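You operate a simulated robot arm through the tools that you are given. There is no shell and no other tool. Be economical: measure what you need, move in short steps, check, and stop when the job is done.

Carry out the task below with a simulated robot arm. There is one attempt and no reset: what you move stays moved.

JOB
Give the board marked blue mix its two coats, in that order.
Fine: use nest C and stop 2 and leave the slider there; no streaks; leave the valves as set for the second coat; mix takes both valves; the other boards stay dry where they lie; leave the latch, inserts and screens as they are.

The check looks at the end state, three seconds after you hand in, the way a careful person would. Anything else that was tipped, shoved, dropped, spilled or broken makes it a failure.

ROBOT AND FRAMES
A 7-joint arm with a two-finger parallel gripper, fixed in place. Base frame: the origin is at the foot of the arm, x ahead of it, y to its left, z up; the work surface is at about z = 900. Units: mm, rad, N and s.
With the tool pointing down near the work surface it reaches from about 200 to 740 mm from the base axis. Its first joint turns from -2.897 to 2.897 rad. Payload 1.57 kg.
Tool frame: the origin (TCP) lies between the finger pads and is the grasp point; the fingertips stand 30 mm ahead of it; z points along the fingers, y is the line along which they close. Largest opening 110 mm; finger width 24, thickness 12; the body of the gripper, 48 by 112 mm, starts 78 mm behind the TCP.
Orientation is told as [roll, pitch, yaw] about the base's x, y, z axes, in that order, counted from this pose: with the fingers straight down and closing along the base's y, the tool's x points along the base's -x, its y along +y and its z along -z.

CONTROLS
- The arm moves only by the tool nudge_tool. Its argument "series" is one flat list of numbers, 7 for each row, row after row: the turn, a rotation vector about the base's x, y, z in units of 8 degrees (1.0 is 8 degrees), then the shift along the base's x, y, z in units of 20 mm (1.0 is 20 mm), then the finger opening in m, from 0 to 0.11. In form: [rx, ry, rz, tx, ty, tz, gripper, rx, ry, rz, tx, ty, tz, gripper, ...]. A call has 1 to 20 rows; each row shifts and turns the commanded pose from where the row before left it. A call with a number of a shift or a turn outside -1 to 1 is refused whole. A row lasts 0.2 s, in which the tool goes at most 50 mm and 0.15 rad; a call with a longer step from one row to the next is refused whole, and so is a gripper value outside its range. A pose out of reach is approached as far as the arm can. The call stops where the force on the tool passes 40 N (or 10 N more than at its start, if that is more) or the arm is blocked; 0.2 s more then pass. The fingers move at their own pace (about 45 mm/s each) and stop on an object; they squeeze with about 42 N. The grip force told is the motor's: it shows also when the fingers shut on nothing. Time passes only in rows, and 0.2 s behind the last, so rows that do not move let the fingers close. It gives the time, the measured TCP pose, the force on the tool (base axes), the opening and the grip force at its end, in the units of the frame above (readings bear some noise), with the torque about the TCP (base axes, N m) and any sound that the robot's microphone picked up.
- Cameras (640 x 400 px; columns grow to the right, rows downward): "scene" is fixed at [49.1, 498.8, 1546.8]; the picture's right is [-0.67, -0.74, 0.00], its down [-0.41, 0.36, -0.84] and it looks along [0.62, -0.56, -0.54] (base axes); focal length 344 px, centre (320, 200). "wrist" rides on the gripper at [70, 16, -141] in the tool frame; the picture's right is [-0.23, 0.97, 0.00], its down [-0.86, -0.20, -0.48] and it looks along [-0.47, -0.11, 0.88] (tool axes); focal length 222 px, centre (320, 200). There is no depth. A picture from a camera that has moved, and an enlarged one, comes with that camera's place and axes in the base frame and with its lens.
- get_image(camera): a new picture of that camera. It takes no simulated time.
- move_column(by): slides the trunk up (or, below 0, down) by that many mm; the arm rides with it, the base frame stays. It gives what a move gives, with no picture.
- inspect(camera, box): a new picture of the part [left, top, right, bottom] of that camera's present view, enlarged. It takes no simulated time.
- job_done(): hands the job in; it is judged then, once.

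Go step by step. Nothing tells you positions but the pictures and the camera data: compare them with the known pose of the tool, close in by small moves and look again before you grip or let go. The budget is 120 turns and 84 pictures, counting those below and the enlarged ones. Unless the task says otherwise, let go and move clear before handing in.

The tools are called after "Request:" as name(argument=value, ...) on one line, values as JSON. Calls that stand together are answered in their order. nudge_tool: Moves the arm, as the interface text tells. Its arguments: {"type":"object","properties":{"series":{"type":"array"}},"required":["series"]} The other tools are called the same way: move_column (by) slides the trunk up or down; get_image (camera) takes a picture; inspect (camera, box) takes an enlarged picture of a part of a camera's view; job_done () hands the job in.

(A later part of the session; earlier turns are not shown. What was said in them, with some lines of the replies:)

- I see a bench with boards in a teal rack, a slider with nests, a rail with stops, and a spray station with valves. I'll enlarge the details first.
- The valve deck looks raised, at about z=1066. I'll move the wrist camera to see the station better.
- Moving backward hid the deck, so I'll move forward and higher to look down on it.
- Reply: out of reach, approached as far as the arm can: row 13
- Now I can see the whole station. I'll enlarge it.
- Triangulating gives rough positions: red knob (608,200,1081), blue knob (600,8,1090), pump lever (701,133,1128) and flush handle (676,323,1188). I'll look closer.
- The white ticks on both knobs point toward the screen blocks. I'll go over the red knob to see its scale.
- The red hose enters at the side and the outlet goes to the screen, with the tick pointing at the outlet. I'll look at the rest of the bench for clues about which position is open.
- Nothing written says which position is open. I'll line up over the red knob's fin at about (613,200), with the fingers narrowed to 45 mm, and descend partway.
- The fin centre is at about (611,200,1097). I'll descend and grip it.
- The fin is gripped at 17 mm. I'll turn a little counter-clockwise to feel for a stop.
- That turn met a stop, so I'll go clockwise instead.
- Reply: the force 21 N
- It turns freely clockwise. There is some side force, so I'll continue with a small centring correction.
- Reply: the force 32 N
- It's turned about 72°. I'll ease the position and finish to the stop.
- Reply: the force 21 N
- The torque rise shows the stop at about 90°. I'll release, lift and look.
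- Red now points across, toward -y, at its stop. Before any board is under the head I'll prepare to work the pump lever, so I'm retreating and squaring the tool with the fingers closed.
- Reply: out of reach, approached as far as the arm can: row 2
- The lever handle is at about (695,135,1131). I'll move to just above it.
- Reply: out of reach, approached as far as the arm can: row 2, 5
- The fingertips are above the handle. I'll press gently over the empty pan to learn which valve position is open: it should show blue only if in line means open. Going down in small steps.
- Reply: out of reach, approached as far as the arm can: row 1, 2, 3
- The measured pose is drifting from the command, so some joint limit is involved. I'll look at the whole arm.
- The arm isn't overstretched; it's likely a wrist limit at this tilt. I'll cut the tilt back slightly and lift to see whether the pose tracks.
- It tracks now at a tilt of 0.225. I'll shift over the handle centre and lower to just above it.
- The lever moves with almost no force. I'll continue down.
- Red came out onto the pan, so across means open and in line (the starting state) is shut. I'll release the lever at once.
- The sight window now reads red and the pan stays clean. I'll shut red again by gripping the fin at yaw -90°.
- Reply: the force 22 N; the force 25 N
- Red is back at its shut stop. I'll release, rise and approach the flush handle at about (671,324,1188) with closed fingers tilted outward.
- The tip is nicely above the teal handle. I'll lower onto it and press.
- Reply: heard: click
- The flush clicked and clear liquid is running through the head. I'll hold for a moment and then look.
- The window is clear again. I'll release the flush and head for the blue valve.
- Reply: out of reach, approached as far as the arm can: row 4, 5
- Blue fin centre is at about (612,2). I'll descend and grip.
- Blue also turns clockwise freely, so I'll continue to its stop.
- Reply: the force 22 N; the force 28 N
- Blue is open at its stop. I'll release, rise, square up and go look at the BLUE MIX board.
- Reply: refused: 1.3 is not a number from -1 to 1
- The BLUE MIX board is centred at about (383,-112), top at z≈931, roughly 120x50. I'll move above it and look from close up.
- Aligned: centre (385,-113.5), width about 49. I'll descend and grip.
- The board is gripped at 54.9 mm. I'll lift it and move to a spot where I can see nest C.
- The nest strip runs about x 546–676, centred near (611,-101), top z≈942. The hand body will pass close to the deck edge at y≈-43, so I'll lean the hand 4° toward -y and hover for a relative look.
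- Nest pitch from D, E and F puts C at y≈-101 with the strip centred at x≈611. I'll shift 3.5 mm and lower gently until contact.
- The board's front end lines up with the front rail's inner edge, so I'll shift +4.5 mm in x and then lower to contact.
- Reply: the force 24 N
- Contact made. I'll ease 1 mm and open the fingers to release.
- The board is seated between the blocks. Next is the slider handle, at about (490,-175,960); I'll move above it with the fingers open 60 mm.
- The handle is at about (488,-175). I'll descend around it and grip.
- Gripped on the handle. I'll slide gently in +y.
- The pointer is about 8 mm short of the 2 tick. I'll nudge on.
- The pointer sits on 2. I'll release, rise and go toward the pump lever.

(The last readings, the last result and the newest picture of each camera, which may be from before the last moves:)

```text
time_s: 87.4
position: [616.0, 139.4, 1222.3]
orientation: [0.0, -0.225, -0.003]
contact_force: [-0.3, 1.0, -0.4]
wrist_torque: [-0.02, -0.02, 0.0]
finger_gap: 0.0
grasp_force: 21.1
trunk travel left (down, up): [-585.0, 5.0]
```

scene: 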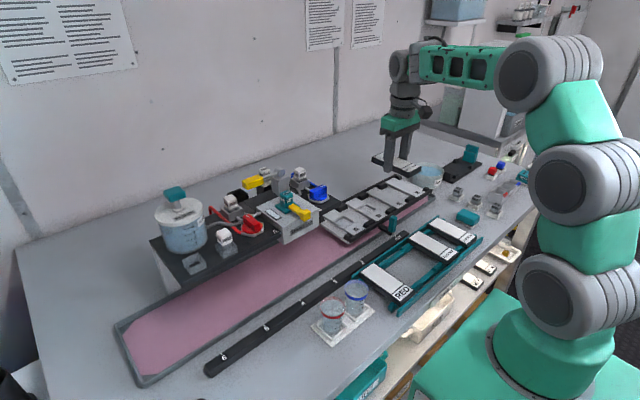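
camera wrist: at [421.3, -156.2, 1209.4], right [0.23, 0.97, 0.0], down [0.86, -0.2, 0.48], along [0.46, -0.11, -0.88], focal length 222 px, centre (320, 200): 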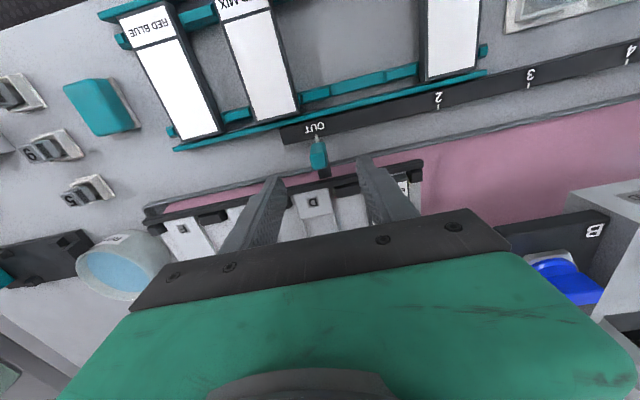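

Request:
nudge_tool(series=[0, 0, 0, 0.9, 0, 0, 0.0, 0, 0, 0, 0.9, 0, 0, 0.0, 0, 0, 0, 0.9, 0, -0.5, 0.0, 0, 0, 0, 0.87, 0, -0.5, 0.0, 0, 0, 0, 0, 0, -1, 0.0, 0, 0, 0, 0, 0, -0.9, 0.0])

Request:
nudge_tool(series=[0, 0, 0, 0, 0, -0.25, 0.0, 0, 0, 0, 0, 0, -0.25, 0.0, 0, 0, 0, 0, 0, -0.25, 0.0, 0, 0, 0, 0, 0, -0.25, 0.0, 0, 0, 0, 0, 0, 0, 0.0])

Request:
inspect(camera="scene", box=[190, 150, 350, 260])

```text
time_s: 88.8
position: [687.3, 138.1, 1165.8]
orientation: [0.0, -0.225, -0.002]
contact_force: [0.7, 0.1, 1.7]
wrist_torque: [-0.01, 0.01, -0.03]
finger_gap: 0.0
grasp_force: 21.5
trunk travel left (down, up): [-585.0, 5.0]
```

```text
time_s: 90.0
position: [686.9, 137.9, 1146.3]
orientation: [-0.001, -0.226, -0.001]
contact_force: [0.4, 1.5, 2.7]
wrist_torque: [0.03, 0.01, 0.02]
finger_gap: 0.0
grasp_force: 21.9
trunk travel left (down, up): [-585.0, 5.0]
```

```text
3.64 times, centred on (270, 205) of scene
camera zoom: at [49.1, 498.8, 1546.8], right [-0.67, -0.74, 0.0], down [-0.41, 0.36, -0.84], along [0.62, -0.56, -0.54], focal length 1252 px, centre (502, 182)
```

zoom: 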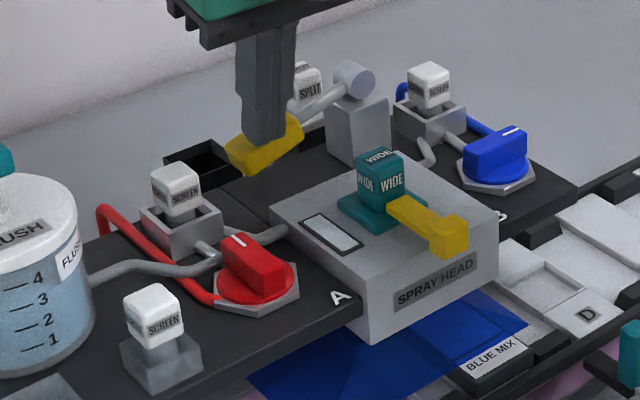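

Blue is spraying on the board. I'll hold briefly and then release.

Request:
nudge_tool(series=[0, 0, 0, 0, 0, 0, 0.0, 0, 0, 0, 0, 0, 0, 0.0, 0, 0, 0, 0, 0, 1, 0.0, 0, 0, 0, 0, 0, 1, 0.0, 0, 0, 0, -0.5, 0, 1, 0.0, 0, 0, 0, -1, 0, 0.5, 0.0, 0, 0, 0, -1, 0, 0.5, 0.0, 0, 0, 0, 0, 0, 0, 0.0])

Request:
inspect(camera="scene", box=[220, 180, 400, 290])

```text
time_s: 91.8
position: [639.1, 138.9, 1225.7]
orientation: [0.0, -0.226, -0.003]
contact_force: [-0.8, 0.1, 0.3]
wrist_torque: [-0.01, -0.02, 0.02]
finger_gap: 0.0
grasp_force: 21.1
trunk travel left (down, up): [-585.0, 5.0]
```

```text
3.56 times, centred on (310, 235) of scene
camera zoom: at [49.1, 498.8, 1546.8], right [-0.67, -0.74, 0.0], down [-0.41, 0.36, -0.84], along [0.62, -0.56, -0.54], focal length 1224 px, centre (356, 76)
```

zoom: 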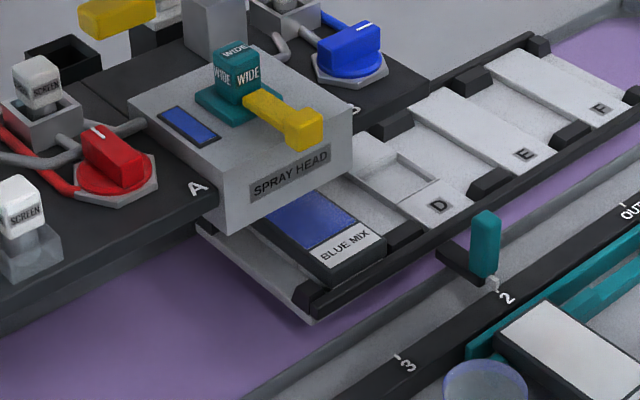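

The first coat is blue and even. The line holds blue, so before the mix I'll move the slider to OUT, flush clear of the board, and bring it back. Going to the handle now.

Request:
nudge_tool(series=[0, 0.81, 0, -1, -1, 0, 0.05, 0, 0.81, 0, -1, -1, 0, 0.05, 0, 0, 0, -1, -1, 0, 0.05, 0, 0, 0, -1, -1, 0, 0.05, 0, 0, 0, -1, -1, 0, 0.05, 0, 0, 0, -1, -1, 0, 0.05, 0, 0, 0, -0.8, -1, 0, 0.05, 0, 0, 0, 0, -1, 0, 0.05, 0, 0, 0, 0, -0.2, 0, 0.05])

```text
time_s: 93.8
position: [501.6, -23.4, 1227.3]
orientation: [0.001, 0.001, -0.003]
contact_force: [0.0, -0.4, -0.5]
wrist_torque: [0.0, 0.02, 0.0]
finger_gap: 50.2
grasp_force: 0.0
trunk travel left (down, up): [-585.0, 5.0]
```

Request:
nudge_tool(series=[0, 0, 0, -0.7, -0.12, -1, 0.05, 0, 0, 0, 0, 0, -1, 0.05, 0, 0, 0, 0, 0, -1, 0.05, 0, 0, 0, 0, 0, -1, 0.05, 0, 0, 0, 0, 0, -1, 0.05, 0, 0, 0, 0, 0, -1, 0.05, 0, 0, 0, 0, 0, -1, 0.05, 0, 0, 0, 0, 0, -1, 0.05, 0, 0, 0, 0, 0, -1, 0.05, 0, 0, 0, 0, 0, -1, 0.05, 0, 0, 0, 0, 0, -1, 0.05, 0, 0, 0, 0, 0, -1, 0.05, 0, 0, 0, 0, 0, -0.15, 0.05, 0, 0, 0, 0, 0, 0, 0.0, 0, 0, 0, 0, 0, 0, 0.0, 0, 0, 0, 0, 0, 0, 0.0])

```text
time_s: 97.2
position: [486.9, -26.2, 984.1]
orientation: [0.0, 0.003, 0.0]
contact_force: [-0.4, 1.6, -2.5]
wrist_torque: [0.19, -0.44, 0.0]
finger_gap: 17.7
grasp_force: 22.2
trunk travel left (down, up): [-585.0, 5.0]
```

Request:
nudge_tool(series=[0, 0, 0, 0, -0.3, 0, 0.0, 0, 0, 0, 0, -0.4, 0, 0.0, 0, 0, 0, 0, -0.5, 0, 0.0, 0, 0, 0, 0, -0.5, 0, 0.0, 0, 0, 0, 0, -0.5, 0, 0.0, 0, 0, 0, 0, -0.5, 0, 0.0, 0, 0, 0, 0, -0.5, 0, 0.0, 0, 0, 0, 0, -0.5, 0, 0.0, 0, 0, 0, 0, -0.5, 0, 0.0, 0, 0, 0, 0, -0.5, 0, 0.0, 0, 0, 0, 0, -0.5, 0, 0.0, 0, 0, 0, 0, -0.5, 0, 0.0, 0, 0, 0, 0, -0.5, 0, 0.0, 0, 0, 0, 0, -0.5, 0, 0.0, 0, 0, 0, 0, -0.4, 0, 0.0, 0, 0, 0, 0, -0.25, 0, 0.0, 0, 0, 0, 0, 0, 0, 0.0])

```text
time_s: 100.8
position: [487.7, -175.1, 983.6]
orientation: [0.0, 0.002, 0.0]
contact_force: [1.8, 1.2, 4.7]
wrist_torque: [0.22, 0.42, 0.0]
finger_gap: 17.6
grasp_force: 32.5
trunk travel left (down, up): [-585.0, 5.0]
```

At OUT. I'll release, rise and travel to the flush handle.

Request:
nudge_tool(series=[0, 0, 0, 0, 0, 0, 0.04, 0, 0, 0, 0, 0, 0, 0.05, 0, 0, 0, 0, 0, 1, 0.05, 0, 0, 0, 0, 0, 1, 0.05, 0, 0, 0, 0, 0, 1, 0.05, 0, 0, 0, 0, 0, 1, 0.0, 0, 0, 0, 0, 0, 1, 0.0, 0, 0, 0, 0, 0, 1, 0.0, 0, 0, 0, 0, 0, 1, 0.0, 0, 0, 0, 0, 0, 1, 0.0, 0, 0, 0, 0, 0, 1, 0.0, 0, 0, 0, 0, 0, 1, 0.0, 0, 0, 0, 0, 0, 1, 0.0, 0, 0, 0, 0, 0, 1, 0.0, 0, 0, 0, 0, 0, 1, 0.0, 0, 0, 0, 0, 1, 0.2, 0.0, 0, 0, 0, 0, 1, 0, 0.0, 0, 0, 0, 0, 1, 0, 0.0, 0, 0, 0, 0, 1, 0, 0.0, 0, 0, 0, 0, 1, 0, 0.0])

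Request:
nudge_tool(series=[0, 0, 0, 0.4, 1, 0, 0.0, 0, 0, 0, 0.4, 1, 0, 0.0, 0, 0, 0, 0.4, 1, 0, 0.0, 0, 0, 0, 0.4, 1, 0, 0.0, 0, 0, 0, 0.4, 1, 0, 0.0, 0, 0, 0, 0.4, 1, 0, 0.0, 0, 0, 0, 0.4, 1, 0, 0.0, 0, 0, 0, 0.4, 1, 0, 0.0, 0.431, -0.9, 0, 0.4, 1, 0, 0.0, 0.431, -0.9, 0, 0.4, 1, 0, 0.0, 0, 0, 0, 0.4, 1, 0, 0.0, 0, 0, 0, 0.4, 1, 0, 0.0, 0, 0, 0, 0.5, 1, 0, 0.0, 0, 0, 0, 0.5, 1, 0, 0.0])

```text
time_s: 105.0
position: [488.0, -74.0, 1246.3]
orientation: [-0.003, 0.002, -0.002]
contact_force: [-0.7, -1.1, 1.0]
wrist_torque: [0.01, -0.02, -0.01]
finger_gap: 0.0
grasp_force: 21.7
trunk travel left (down, up): [-585.0, 5.0]
```

```text
time_s: 108.0
position: [601.1, 206.4, 1244.9]
orientation: [0.123, -0.25, -0.018]
contact_force: [-0.3, 0.0, 0.6]
wrist_torque: [-0.03, -0.02, 0.02]
finger_gap: 0.1
grasp_force: 21.3
trunk travel left (down, up): [-585.0, 5.0]
```

Request:
nudge_tool(series=[0, 0, 0, 0.48, 0.97, 0.2, 0.0, 0, 0, 0, 0.48, 0.97, 0, 0.0, 0, 0, 0, 0.48, 0.97, 0, 0.0, 0, 0, 0, 0.48, 0.97, 0, 0.0, 0, 0, 0, 0.48, 0.97, 0, 0.0, 0, 0, 0, 0.48, 0.97, 0, 0.0, 0, 0, 0, 0, 0, 0, 0.0])

Request:
inspect(camera="scene", box=[130, 150, 450, 300])

```text
time_s: 109.6
position: [657.2, 323.5, 1251.6]
orientation: [0.133, -0.243, -0.016]
contact_force: [0.1, -0.2, 0.2]
wrist_torque: [-0.02, 0.0, 0.03]
finger_gap: 0.0
grasp_force: 21.7
trunk travel left (down, up): [-585.0, 5.0]
```

```text
2.00 times, centred on (290, 225) of scene
camera zoom: at [49.1, 498.8, 1546.8], right [-0.67, -0.74, 0.0], down [-0.41, 0.36, -0.84], along [0.62, -0.56, -0.54], focal length 688 px, centre (380, 150)
```

zoom: 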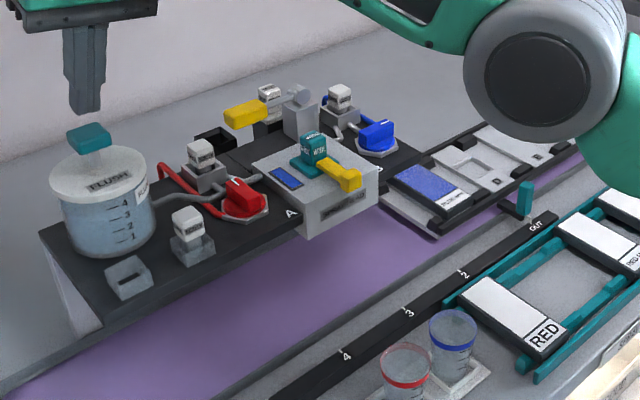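

The board is clear of the head. I'll press the flush.

Request:
nudge_tool(series=[0, 0, 0, 0, 0, -0.6, 0.0, 0, 0, 0, 0, 0, -0.5, 0.0, 0, 0, 0, 0, 0, -0.3, 0.0, 0, 0, 0, 0, 0, -0.25, 0.0, 0, 0, 0, 0, 0, -0.25, 0.0, 0, 0, 0, 0, 0, -0.25, 0.0, 0, 0, 0, 0, 0, -0.25, 0.0, 0, 0, 0, 0, 0, 0, 0.0, 0, 0, 0, 0, 0, 0, 0.0, 0, 0, 0, 0, 0, 0, 0.0, 0, 0, 0, 0, 0, 0, 0.0, 0, 0, 0, 0, 0, 0, 0.0, 0, 0, 0, 0, 0, 0, 0.0])

Request:
inspect(camera="scene", box=[130, 150, 450, 300])

```text
time_s: 112.4
position: [660.2, 322.7, 1203.6]
orientation: [0.122, -0.251, -0.018]
contact_force: [-2.1, 0.5, 8.2]
wrist_torque: [-0.11, 0.09, -0.02]
finger_gap: 0.2
grasp_force: 21.4
trunk travel left (down, up): [-585.0, 5.0]
heard: click
```

```text
2.00 times, centred on (290, 225) of scene
camera zoom: at [49.1, 498.8, 1546.8], right [-0.67, -0.74, 0.0], down [-0.41, 0.36, -0.84], along [0.62, -0.56, -0.54], focal length 688 px, centre (380, 150)
```

zoom: 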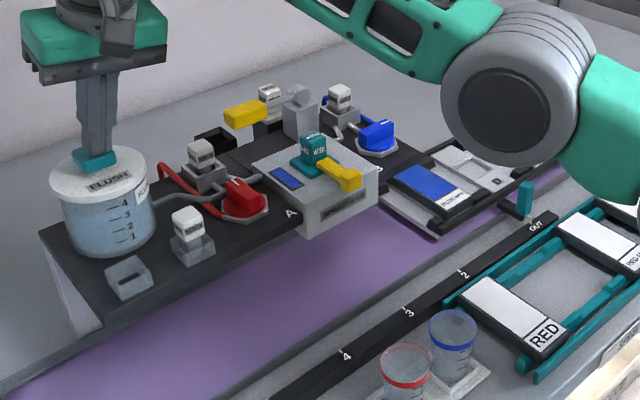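

The window still shows blue; the open blue valve probably prevents clearing. I'll shut blue before flushing again.

Request:
nudge_tool(series=[0, 0, 0, 0, 0, 1, 0.0, 0, 0, 0, 0, 0, 1, 0.0, 0, 0, 0, -0.5, 0, 0.5, 0.0, 0, 0, 0, -0.5, -1, 0, 0.0, 0, 0, 0, -0.5, -1, 0, 0.0, 0, 0, 0, -0.5, -1, 0, 0.0, 0, 0, 0, -0.5, -1, 0, 0.0, -0.431, 0.9, 0, -0.3, -1, 0, 0.045, -0.431, 0.9, 0, -0.3, -1, 0, 0.045, 0, 0, -1, 0, -1, 0, 0.045, 0, 0, -1, 0, -1, 0, 0.045, 0, 0, -1, 0, -1, 0, 0.045, 0, 0, -1, 0, -1, 0, 0.045, 0, 0, -1, 0, -1, 0, 0.045, 0, 0, -1, 0, -1, 0, 0.045, 0, 0, -1, 0, -1, 0, 0.045, 0, 0, -1, 0, -1, 0, 0.045, 0, 0, -1, 0, -1, 0, 0.045, 0, 0, -1, 0, -1, 0, 0.045])

```text
time_s: 116.4
position: [599.9, 2.1, 1252.3]
orientation: [0.0, 0.001, -1.4]
contact_force: [0.2, -0.3, -0.2]
wrist_torque: [-0.02, 0.01, -0.01]
finger_gap: 44.8
grasp_force: 0.2
trunk travel left (down, up): [-585.0, 5.0]
```

Request:
nudge_tool(series=[0, 0, -0.7, 0.73, 0.03, 0, 0.045, 0, 0, -0.52, 0, 0, -1, 0.045, 0, 0, 0, 0, 0, -1, 0.045, 0, 0, 0, 0, 0, -1, 0.045, 0, 0, 0, 0, 0, -1, 0.045, 0, 0, 0, 0, 0, -1, 0.045, 0, 0, 0, 0, 0, -1, 0.045, 0, 0, 0, 0, 0, -0.75, 0.045, 0, 0, 0, 0, 0, 0, 0.0, 0, 0, 0, 0, 0, 0, 0.0, 0, 0, 0, 0, 0, 0, 0.0])

Request:
nudge_tool(series=[0, 0, 1, 0, 0, 0, 0.0, 0, 0, 1, 0, 0, 0, 0.0, 0, 0, 1, 0, 0, 0, 0.0, 0, 0, 1, 0, 0, 0, 0.0, 0, 0, 1, 0, -0.05, 0, 0.0, 0, 0, 1, 0, 0, 0, 0.0, 0, 0, 1, 0, -0.05, 0, 0.0, 0, 0, 1, 0, 0, 0, 0.0, 0, 0, 1, 0, -0.05, 0, 0.0, 0, 0, 1, 0, 0, 0, 0.0, 0, 0, 1, 0, 0, 0, 0.0, 0, 0, 0.6, 0, 0, 0, 0.0, 0, 0, 0, 0, 0, 0, 0.0])

```text
time_s: 118.8
position: [614.3, 4.9, 1117.3]
orientation: [0.0, 0.0, -1.568]
contact_force: [14.4, 0.0, 0.7]
wrist_torque: [-0.7, -0.46, 0.09]
finger_gap: 17.6
grasp_force: 24.9
trunk travel left (down, up): [-585.0, 5.0]
```

```text
time_s: 121.6
position: [611.4, -0.4, 1117.8]
orientation: [0.0, 0.002, 0.053]
contact_force: [-22.6, 2.7, -4.7]
wrist_torque: [0.18, 0.68, -0.79]
finger_gap: 18.1
grasp_force: 32.5
trunk travel left (down, up): [-585.0, 5.0]
```

Blue is shut. Going back to the flush handle.

Request:
nudge_tool(series=[0, 0, -0.4, 0, 0, 0, 0.045, 0, 0, 0, 0, 0, 0, 0.045, 0, 0, 0, 0, 0, 1, 0.045, 0, 0, 0, 0, 0, 1, 0.045, 0, 0, 0, -0.3, 0, 1, 0.0, 0, 0, 0, -0.5, 0, 1, 0.0, 0, 0, 0, -0.5, 0, 1, 0.0, 0, 0, 0, -0.5, 0, 1, 0.0, 0, 0, 0, -0.5, 1, 0.5, 0.0, 0, 0, 0, 0, 1, 0, 0.0, 0, 0, 0, 0, 1, 0, 0.0, 0, 0, 0, 0, 1, 0, 0.0, 0, 0, 0, 0, 1, 0, 0.0, 0, 0, 0, 0, 1, 0, 0.0, 0.431, -0.9, 0, 0, 1, 0, 0.0, 0.431, -0.9, 0, 0, 1, 0, 0.0, 0, 0, 0, 0, 1, 0, 0.0, 0, 0, 0, 0, 1, 0, 0.0])

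```text
time_s: 125.4
position: [575.7, 190.6, 1252.5]
orientation: [0.087, -0.186, -0.012]
contact_force: [-0.2, -0.7, 0.1]
wrist_torque: [-0.01, 0.03, 0.01]
finger_gap: 0.0
grasp_force: 21.2
out of reach, approached as far as the arm can: row 15
trunk travel left (down, up): [-585.0, 5.0]
```

Request:
nudge_tool(series=[0.22, -0.45, 0, 0.6, 0.95, 0, 0.0, 0, 0, 0, 0.6, 0.95, 0, 0.0, 0, 0, 0, 0.6, 0.95, 0, 0.0, 0, 0, 0, 0.6, 0.95, 0, 0.0, 0, 0, 0, 0.6, 0.95, 0, 0.0, 0, 0, 0, 0.6, 0.95, 0, 0.0, 0, 0, 0, 0.6, 0.93, 0, 0.0, 0, 0, 0, 0, 0, 0, 0.0])

```text
time_s: 127.2
position: [654.2, 326.4, 1252.6]
orientation: [0.139, -0.239, -0.018]
contact_force: [0.2, 0.1, 0.2]
wrist_torque: [-0.02, 0.0, 0.0]
finger_gap: 0.0
grasp_force: 20.7
out of reach, approached as far as the arm can: row 7
trunk travel left (down, up): [-585.0, 5.0]
```

Request:
nudge_tool(series=[0, 0, 0, 0.1, -0.1, -0.6, 0.0, 0, 0, 0, 0.1, 0, -0.5, 0.0, 0, 0, 0, 0, 0, -0.3, 0.0, 0, 0, 0, 0, 0, -0.25, 0.0, 0, 0, 0, 0, 0, -0.25, 0.0, 0, 0, 0, 0, 0, -0.25, 0.0, 0, 0, 0, 0, 0, -0.3, 0.0, 0, 0, 0, 0, 0, 0, 0.0, 0, 0, 0, 0, 0, 0, 0.0, 0, 0, 0, 0, 0, 0, 0.0, 0, 0, 0, 0, 0, 0, 0.0, 0, 0, 0, 0, 0, 0, 0.0, 0, 0, 0, 0, 0, 0, 0.0, 0, 0, 0, 0, 0, 0, 0.0])

Request:
inspect(camera="scene", box=[130, 150, 450, 300])

```text
time_s: 130.2
position: [651.3, 324.3, 1203.0]
orientation: [0.12, -0.249, -0.019]
contact_force: [-1.7, 0.3, 6.0]
wrist_torque: [-0.02, 0.0, -0.04]
finger_gap: 0.0
grasp_force: 21.1
out of reach, approached as far as the arm can: row 1
trunk travel left (down, up): [-585.0, 5.0]
heard: click
```

```text
2.00 times, centred on (290, 225) of scene
camera zoom: at [49.1, 498.8, 1546.8], right [-0.67, -0.74, 0.0], down [-0.41, 0.36, -0.84], along [0.62, -0.56, -0.54], focal length 688 px, centre (380, 150)
```

zoom: 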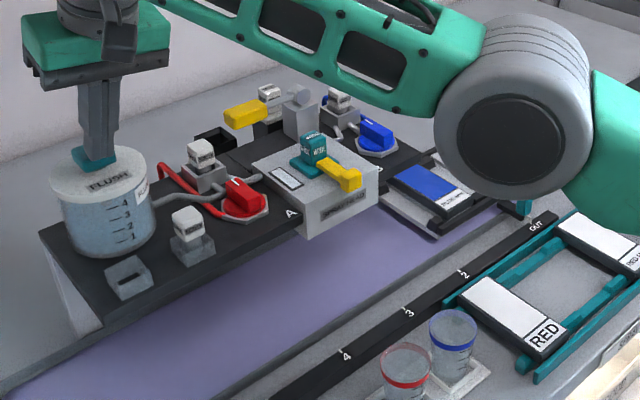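

The window is clear. Now I'll open red, gripping from yaw 0.

Request:
nudge_tool(series=[0, 0, 0, 0, 0, 1, 0.0, 0, 0, 0, 0, 0, 1, 0.0, 0, 0, 0, -0.5, 0, 0.5, 0.0, 0, 0, 0, -0.7, -1, 0, 0.0, 0, 0, 0, -0.7, -1, 0, 0.0, 0, 0, 0, -0.7, -1, 0, 0.0, 0, 0, 0, -0.7, -1, 0, 0.0, -0.431, 0.9, 0, 0, -1, 0, 0.045, -0.431, 0.9, 0, 0, -1, 0, 0.045, 0, 0, 0, 0, 0, -0.5, 0.045])

```text
time_s: 132.4
position: [583.2, 205.9, 1241.2]
orientation: [-0.003, 0.003, -0.006]
contact_force: [-0.3, 0.1, 1.1]
wrist_torque: [-0.02, -0.01, 0.0]
finger_gap: 44.8
grasp_force: 0.0
out of reach, approached as far as the arm can: row 3
trunk travel left (down, up): [-585.0, 5.0]
```

Request:
nudge_tool(series=[0, 0, 0, 0, -0.27, -1, 0.045, 0, 0, 0, 0.75, 0, -1, 0.045, 0, 0, 0, 0.77, 0, -0.5, 0.045, 0, 0, 0, 0, 0, -1, 0.045, 0, 0, 0, 0, 0, -1, 0.045, 0, 0, 0, 0, 0, -1, 0.045, 0, 0, 0, 0, 0, -0.7, 0.045, 0, 0, 0, 0, 0, 0, 0.0, 0, 0, 0, 0, 0, 0, 0.0, 0, 0, 0, 0, 0, 0, 0.0])

```text
time_s: 134.6
position: [613.5, 200.5, 1118.2]
orientation: [-0.004, 0.001, -0.006]
contact_force: [-1.0, -3.2, 0.4]
wrist_torque: [-0.09, -0.08, 0.01]
finger_gap: 17.2
grasp_force: 25.2
trunk travel left (down, up): [-585.0, 5.0]
```

Request:
nudge_tool(series=[0, 0, -1, 0, 0, 0, 0.0, 0, 0, -1, 0, 0, 0, 0.0, 0, 0, -1, 0, 0.05, 0, 0.0, 0, 0, -1, 0, 0, 0, 0.0, 0, 0, -1, 0, 0.05, 0, 0.0, 0, 0, -1, 0, 0, 0, 0.0, 0, 0, -1, 0, 0.05, 0, 0.0, 0, 0, -1, 0.05, 0, 0, 0.0, 0, 0, -1, 0.05, 0, 0, 0.0, 0, 0, -1, 0, 0, 0, 0.0, 0, 0, -1, 0, 0, 0, 0.0, 0, 0, -0.5, 0, 0, 0, 0.0, 0, 0, 0, 0, 0, 0, 0.0])

```text
time_s: 137.4
position: [615.5, 202.2, 1116.9]
orientation: [-0.005, 0.001, -1.609]
contact_force: [-3.2, -11.8, -4.3]
wrist_torque: [-0.4, -0.08, 0.82]
finger_gap: 17.6
grasp_force: 32.5
trunk travel left (down, up): [-585.0, 5.0]
```

Red is open at its stop. On to blue.

Request:
nudge_tool(series=[0, 0, 0.25, 0, 0, 0, 0.045, 0, 0, 0, 0, 0, 0, 0.045, 0, 0, 0, 0, 0, 1, 0.045, 0, 0, 0, 0, 0, 1, 0.045, 0, 0, 0, 0, 0, 1, 0.045, 0, 0, 0, 0, 0, 1, 0.045, 0, 0, 0.25, 0, 0, 1, 0.045, 0, 0, 1, -0.2, -1, 0, 0.045, 0, 0, 1, -0.2, -1, 0, 0.045, 0, 0, 1, -0.2, -1, 0, 0.045, 0, 0, 1, 0, -1, 0, 0.045, 0, 0, 1, 0, -1, 0, 0.045, 0, 0, 1, 0, -1, 0, 0.045, 0, 0, 1, 0, -1, 0, 0.045, 0, 0, 1, 0, -1, 0, 0.045, 0, 0, 1, 0, -1, 0, 0.045, 0, 0, 1, 0, -1, 0, 0.045, 0, 0, 1, 0, 0, 0, 0.045])

```text
time_s: 141.2
position: [602.4, 1.8, 1218.2]
orientation: [-0.004, 0.003, -0.002]
contact_force: [0.5, 0.3, 0.6]
wrist_torque: [0.03, 0.04, 0.04]
finger_gap: 44.7
grasp_force: 0.0
trunk travel left (down, up): [-585.0, 5.0]
```

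Request:
nudge_tool(series=[0, 0, 0, 0.48, -0.12, -1, 0.045, 0, 0, 0, 0, 0, -1, 0.045, 0, 0, 0, 0, 0, -1, 0.045, 0, 0, 0, 0, 0, -1, 0.045, 0, 0, 0, 0, 0, -1, 0.045, 0, 0, 0, 0, 0, 0, 0.0, 0, 0, 0, 0, 0, 0, 0.0, 0, 0, 0, 0, 0, 0, 0.0])

Request:
nudge_tool(series=[0, 0, -1, 0, 0, 0, 0.0, 0, 0, -1, 0, 0, 0, 0.0, 0, 0, -1, 0, 0.05, 0, 0.0, 0, 0, -1, 0, 0, 0, 0.0, 0, 0, -1, 0, 0.05, 0, 0.0, 0, 0, -1, 0, 0, 0, 0.0, 0, 0, -1, 0.05, 0.05, 0, 0.0, 0, 0, -1, 0.05, 0, 0, 0.0, 0, 0, -1, 0.05, 0, 0, 0.0, 0, 0, -1, 0, 0, 0, 0.0, 0, 0, -1, 0, 0, 0, 0.0, 0, 0, -0.5, 0, 0, 0, 0.0, 0, 0, 0, 0, 0, 0, 0.0])

```text
time_s: 143.0
position: [613.0, 0.7, 1118.5]
orientation: [-0.003, 0.002, -0.004]
contact_force: [-1.3, 4.5, -1.1]
wrist_torque: [0.17, -0.29, -0.03]
finger_gap: 17.2
grasp_force: 24.6
trunk travel left (down, up): [-585.0, 5.0]
```

```text
time_s: 145.8
position: [615.2, 1.4, 1117.9]
orientation: [-0.002, 0.006, -1.611]
contact_force: [-1.6, -5.9, 11.9]
wrist_torque: [0.12, -0.03, 0.89]
finger_gap: 17.5
grasp_force: 32.6
trunk travel left (down, up): [-585.0, 5.0]
```

Both valves are open. Now back to the slider handle at OUT.

Request:
nudge_tool(series=[0, 0, 0.25, 0, 0, 0, 0.045, 0, 0, 0, 0, 0, 0, 0.045, 0, 0, 0, 0, 0, 1, 0.05, 0, 0, 0, 0, 0, 1, 0.05, 0, 0, 0, 0, 0, 1, 0.05, 0, 0, 0, -0.5, 0, 1, 0.05, 0, 0, 1, -1, -0.5, 0, 0.05, 0, 0, 1, -1, -1, 0, 0.05, 0, 0, 1, -1, -1, 0, 0.05, 0, 0, 1, -1, -1, 0, 0.05, 0, 0, 1, -1, -1, 0, 0.05, 0, 0, 1, -0.85, -1, 0, 0.05, 0, 0, 1, 0, -1, 0, 0.05, 0, 0, 1, 0, -1, 0, 0.05, 0, 0, 1, 0, -1, 0, 0.05, 0, 0, 1, 0, -0.3, 0, 0.05, 0, 0, 1, 0, 0, 0, 0.05, 0, 0, 0.25, 0, 0, 0, 0.05])

```text
time_s: 149.6
position: [488.4, -172.9, 1198.5]
orientation: [-0.002, 0.001, -0.004]
contact_force: [0.5, 0.3, 0.4]
wrist_torque: [-0.03, 0.03, -0.01]
finger_gap: 49.9
grasp_force: 0.2
trunk travel left (down, up): [-585.0, 5.0]
```

Request:
nudge_tool(series=[0, 0, 0, 0, -0.1, -1, 0.05, 0, 0, 0, 0, 0, -1, 0.05, 0, 0, 0, 0, 0, -1, 0.05, 0, 0, 0, 0, 0, -1, 0.05, 0, 0, 0, 0, 0, -1, 0.05, 0, 0, 0, 0, 0, -1, 0.05, 0, 0, 0, 0, 0, -1, 0.05, 0, 0, 0, 0, 0, -1, 0.05, 0, 0, 0, 0, 0, -1, 0.05, 0, 0, 0, 0, 0, -1, 0.05, 0, 0, 0, 0, 0, -0.7, 0.05, 0, 0, 0, 0, 0, 0, 0.0, 0, 0, 0, 0, 0, 0, 0.0, 0, 0, 0, 0, 0, 0, 0.0])

Request:
nudge_tool(series=[0, 0, 0, 0, 0.3, 0, 0.0, 0, 0, 0, 0, 0.4, 0, 0.0, 0, 0, 0, 0, 0.5, 0, 0.0, 0, 0, 0, 0, 0.5, 0, 0.0, 0, 0, 0, 0, 0.5, 0, 0.0, 0, 0, 0, 0, 0.5, 0, 0.0, 0, 0, 0, 0, 0.5, 0, 0.0, 0, 0, 0, 0, 0.5, 0, 0.0, 0, 0, 0, 0, 0.5, 0, 0.0, 0, 0, 0, 0, 0.5, 0, 0.0, 0, 0, 0, 0, 0.5, 0, 0.0, 0, 0, 0, 0, 0.5, 0, 0.0, 0, 0, 0, 0, 0.5, 0, 0.0, 0, 0, 0, 0, 0.5, 0, 0.0, 0, 0, 0, 0, 0.5, 0, 0.0, 0, 0, 0, 0, 0.2, 0, 0.0, 0, 0, 0, 0, 0, 0, 0.0])

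```text
time_s: 152.6
position: [488.1, -174.6, 985.0]
orientation: [-0.002, 0.002, -0.005]
contact_force: [-0.4, -0.7, -1.2]
wrist_torque: [0.6, -0.1, 0.05]
finger_gap: 17.8
grasp_force: 23.0
trunk travel left (down, up): [-585.0, 5.0]
```

```text
time_s: 156.2
position: [488.7, -25.9, 983.7]
orientation: [-0.003, 0.002, -0.003]
contact_force: [6.3, 1.8, 9.4]
wrist_torque: [0.79, -1.03, 0.09]
finger_gap: 17.8
grasp_force: 32.9
trunk travel left (down, up): [-585.0, 5.0]
```

Check the pointer on 2.

Request:
inspect(camera="scene", box=[345, 230, 395, 270])

Request:
inspect(camera="scene", box=[190, 150, 390, 280])

```text
10.00 times, centred on (370, 250) of scene
camera zoom: at [49.1, 498.8, 1546.8], right [-0.67, -0.74, 0.0], down [-0.41, 0.36, -0.84], along [0.62, -0.56, -0.54], focal length 3442 px, centre (-180, -300)
```

zoom: 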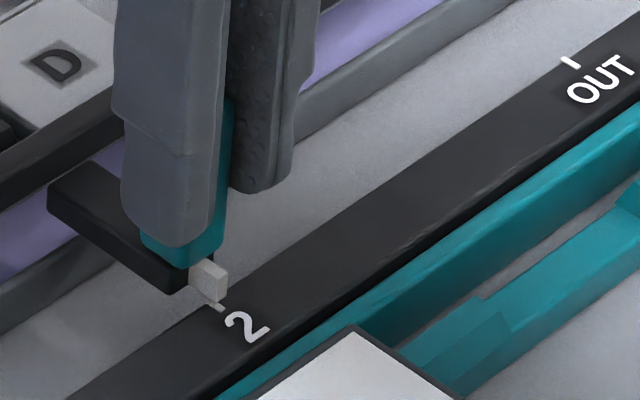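

```text
3.08 times, centred on (290, 215) of scene
camera zoom: at [49.1, 498.8, 1546.8], right [-0.67, -0.74, 0.0], down [-0.41, 0.36, -0.84], along [0.62, -0.56, -0.54], focal length 1059 px, centre (412, 154)
```

zoom: 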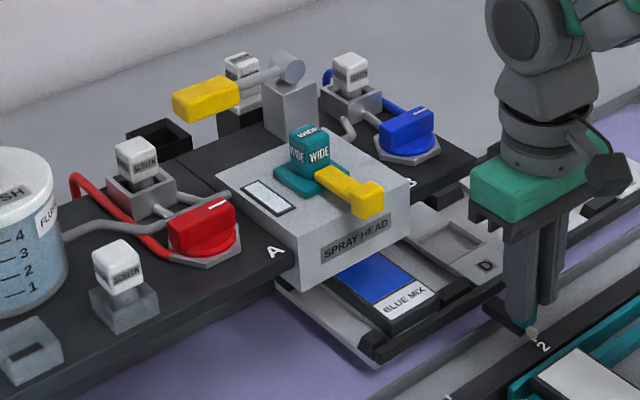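

The slider is on stop 2, both valves are across (open) and the window is clear. Now the second coat.

Request:
nudge_tool(series=[0, 0, 0, 0, 0, 0, 0.04, 0, 0, 0, 0, 0, 0, 0.05, 0, 0, 0, 0, 0, 1, 0.05, 0, 0, 0, 0, 0, 1, 0.05, 0, 0, 0, 0, 0, 1, 0.05, 0, 0, 0, 0, 0, 1, 0.0, 0, 0, 0, 0, 0, 1, 0.0, 0, 0, 0, 0, 0, 1, 0.0, 0, 0, 0, 0, 0, 1, 0.0, 0, 0, 0, 0, 0, 1, 0.0, 0, 0, 0, 0, 0, 1, 0.0, 0, 0, 0, 0, 0, 1, 0.0, 0, 0, 0, 0, 0, 1, 0.0, 0, 0, 0, 0, 0, 1, 0.0])

Request:
nudge_tool(series=[0, 0, 0, 0.8, 1, 0, 0.0, 0, 0, 0, 0.8, 1, 0, 0.0, 0, 0, 0, 0.8, 1, 0, 0.0, 0, 0, 0, 0.8, 1, 0, 0.0, 0, 0, 0, 0.8, 1, 0, 0.0, 0, 0, 0, 0.8, 1, 0, 0.0, 0, -0.81, 0, 0.8, 1, 0, 0.0, 0, -0.81, 0, 0.8, 1, 0, 0.0, 0, 0, 0, 0, 0.25, 0, 0.0])

```text
time_s: 159.2
position: [487.9, -26.4, 1224.9]
orientation: [-0.004, 0.004, -0.004]
contact_force: [-0.5, -0.1, -0.2]
wrist_torque: [0.01, 0.04, 0.0]
finger_gap: 0.0
grasp_force: 21.2
trunk travel left (down, up): [-585.0, 5.0]
```

```text
time_s: 161.2
position: [619.0, 140.7, 1223.6]
orientation: [-0.004, -0.226, -0.006]
contact_force: [0.7, -0.7, 0.6]
wrist_torque: [0.0, 0.01, 0.02]
finger_gap: 0.0
grasp_force: 20.9
trunk travel left (down, up): [-585.0, 5.0]
```

Request:
nudge_tool(series=[0, 0, 0, 0.9, 0, 0, 0.0, 0, 0, 0, 0.9, 0, 0, 0.0, 0, 0, 0, 0.9, -0.05, -0.5, 0.0, 0, 0, 0, 0.7, -0.05, -0.5, 0.0, 0, 0, 0, 0, 0, -1, 0.0, 0, 0, 0, 0, 0, -0.9, 0.0])

Request:
nudge_tool(series=[0, 0, 0, 0, 0, -0.25, 0.0, 0, 0, 0, 0, 0, -0.25, 0.0, 0, 0, 0, 0, 0, -0.25, 0.0, 0, 0, 0, 0, 0, -0.25, 0.0, 0, 0, 0, 0, 0, 0, 0.0])

Request:
inspect(camera="scene", box=[190, 150, 350, 260])

```text
time_s: 162.6
position: [685.4, 137.1, 1165.0]
orientation: [-0.004, -0.226, -0.005]
contact_force: [0.7, 0.1, -0.3]
wrist_torque: [-0.02, 0.01, 0.01]
finger_gap: 0.0
grasp_force: 21.1
trunk travel left (down, up): [-585.0, 5.0]
```

```text
time_s: 163.8
position: [683.2, 137.3, 1146.8]
orientation: [-0.006, -0.224, -0.004]
contact_force: [0.5, 1.4, 2.6]
wrist_torque: [-0.01, -0.02, 0.05]
finger_gap: 0.2
grasp_force: 21.3
trunk travel left (down, up): [-585.0, 5.0]
```

```text
3.64 times, centred on (270, 205) of scene
camera zoom: at [49.1, 498.8, 1546.8], right [-0.67, -0.74, 0.0], down [-0.41, 0.36, -0.84], along [0.62, -0.56, -0.54], focal length 1252 px, centre (502, 182)
```

zoom: 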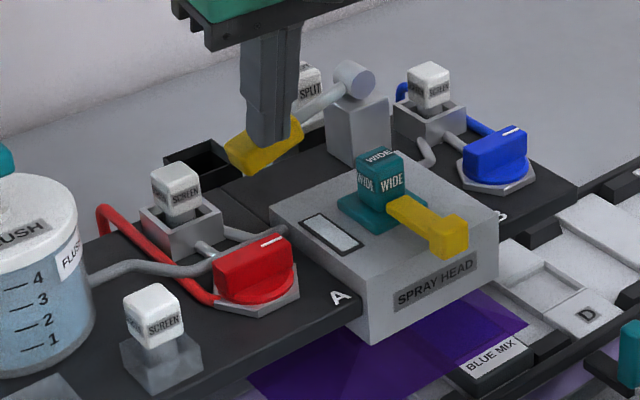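

Purple mix is spraying. I'll hold as before, release and retreat.

Request:
nudge_tool(series=[0, 0, 0, 0, 0, 0, 0.0, 0, 0, 0, 0, 0, 0, 0.0, 0, 0, 0, 0, 0, 1, 0.0, 0, 0, 0, 0, 0, 1, 0.0, 0, 0, 0, -0.5, 0, 1, 0.0, 0, 0, 0, -1, 0, 0.5, 0.0, 0, 0, 0, -1, 0, 0.5, 0.0, 0, 0.81, 0, -1, 0, 0, 0.0, 0, 0.81, 0, -1, 0, 0, 0.0, 0, 0, 0, -1, 0, 0, 0.0, 0, 0, 0, -1, 0, 0, 0.0, 0, 0, 0, -1, 0, 0, 0.0, 0, 0, 0, -1, 0, 0, 0.0])

Request:
inspect(camera="scene", box=[210, 150, 410, 280])

Request:
get_image(camera="scene")

```text
time_s: 166.6
position: [516.6, 137.1, 1227.6]
orientation: [-0.004, 0.003, -0.004]
contact_force: [0.3, -0.2, -0.2]
wrist_torque: [0.04, 0.03, 0.0]
finger_gap: 0.1
grasp_force: 21.5
trunk travel left (down, up): [-585.0, 5.0]
```

```text
3.08 times, centred on (310, 215) of scene
camera zoom: at [49.1, 498.8, 1546.8], right [-0.67, -0.74, 0.0], down [-0.41, 0.36, -0.84], along [0.62, -0.56, -0.54], focal length 1059 px, centre (351, 154)
```

zoom: 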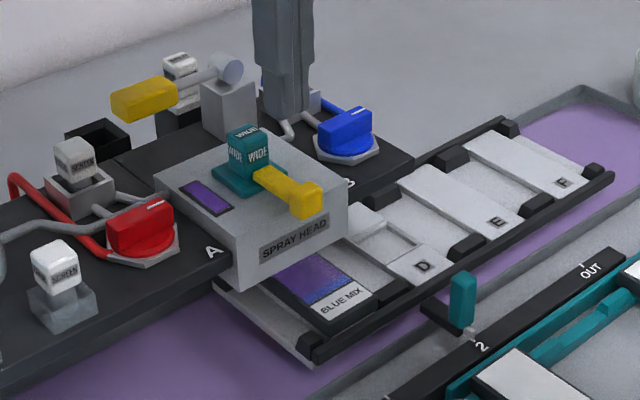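

```text
3 pictures are left
```

scene: 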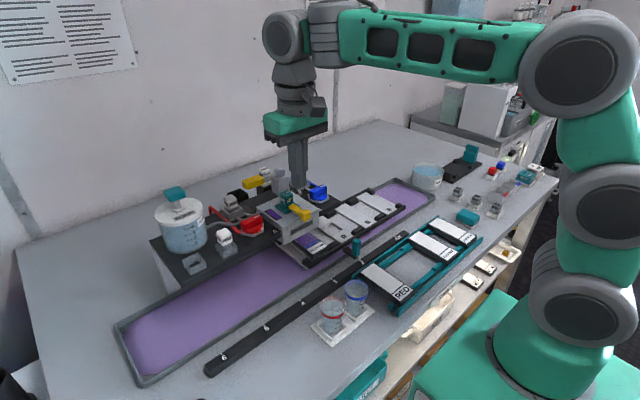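

Request:
inspect(camera="scene", box=[285, 225, 345, 265])

```text
10.00 times, centred on (315, 245) of scene
camera zoom: at [49.1, 498.8, 1546.8], right [-0.67, -0.74, 0.0], down [-0.41, 0.36, -0.84], along [0.62, -0.56, -0.54], focal length 3442 px, centre (370, -250)
```

zoom: 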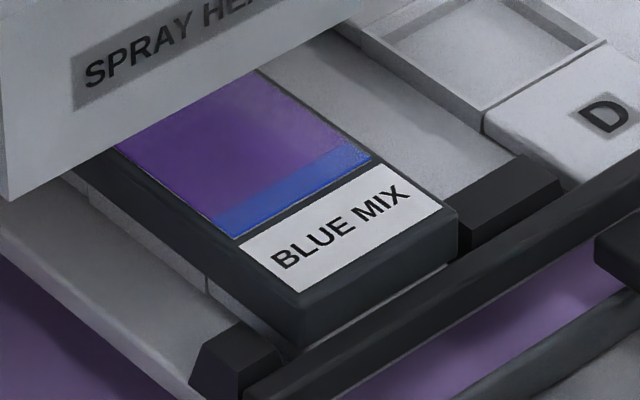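

The purple mix lies evenly over the blue, with a clean first-coat margin at the label end. The slider is on 2, both valves are open and the arm is clear, so I'm handing in.

Request:
job_done()

```text
The job is handed in.
```

I gave the BLUE MIX board its two coats in nest C at stop 2, blue first and then mix, and handed the job in. The slider is still on stop 2, both valves are open as set for the mix, and the other boards weren't touched.

- **Test spray:** I fired one short spray over the empty pan before loading the board, because nothing showed which valve position was open. It came out red, so I shut red and flushed the line before the first coat.
- **Flushing between coats:** I moved the slider to OUT so the board was clear of the head. The first flush didn't clear the window with the blue valve open, so I shut it and flushed again. The window was clear before the mix went on.
- **Pan:** it now holds tinted liquid from the test spray, the coats and the flushes.
- **Second coat:** the part I could see looks even, with a narrow sharp-edged strip of blue left at the label end. I took that strip as intended; the far part of the board was under the spray head, so I didn't see it after the mix.
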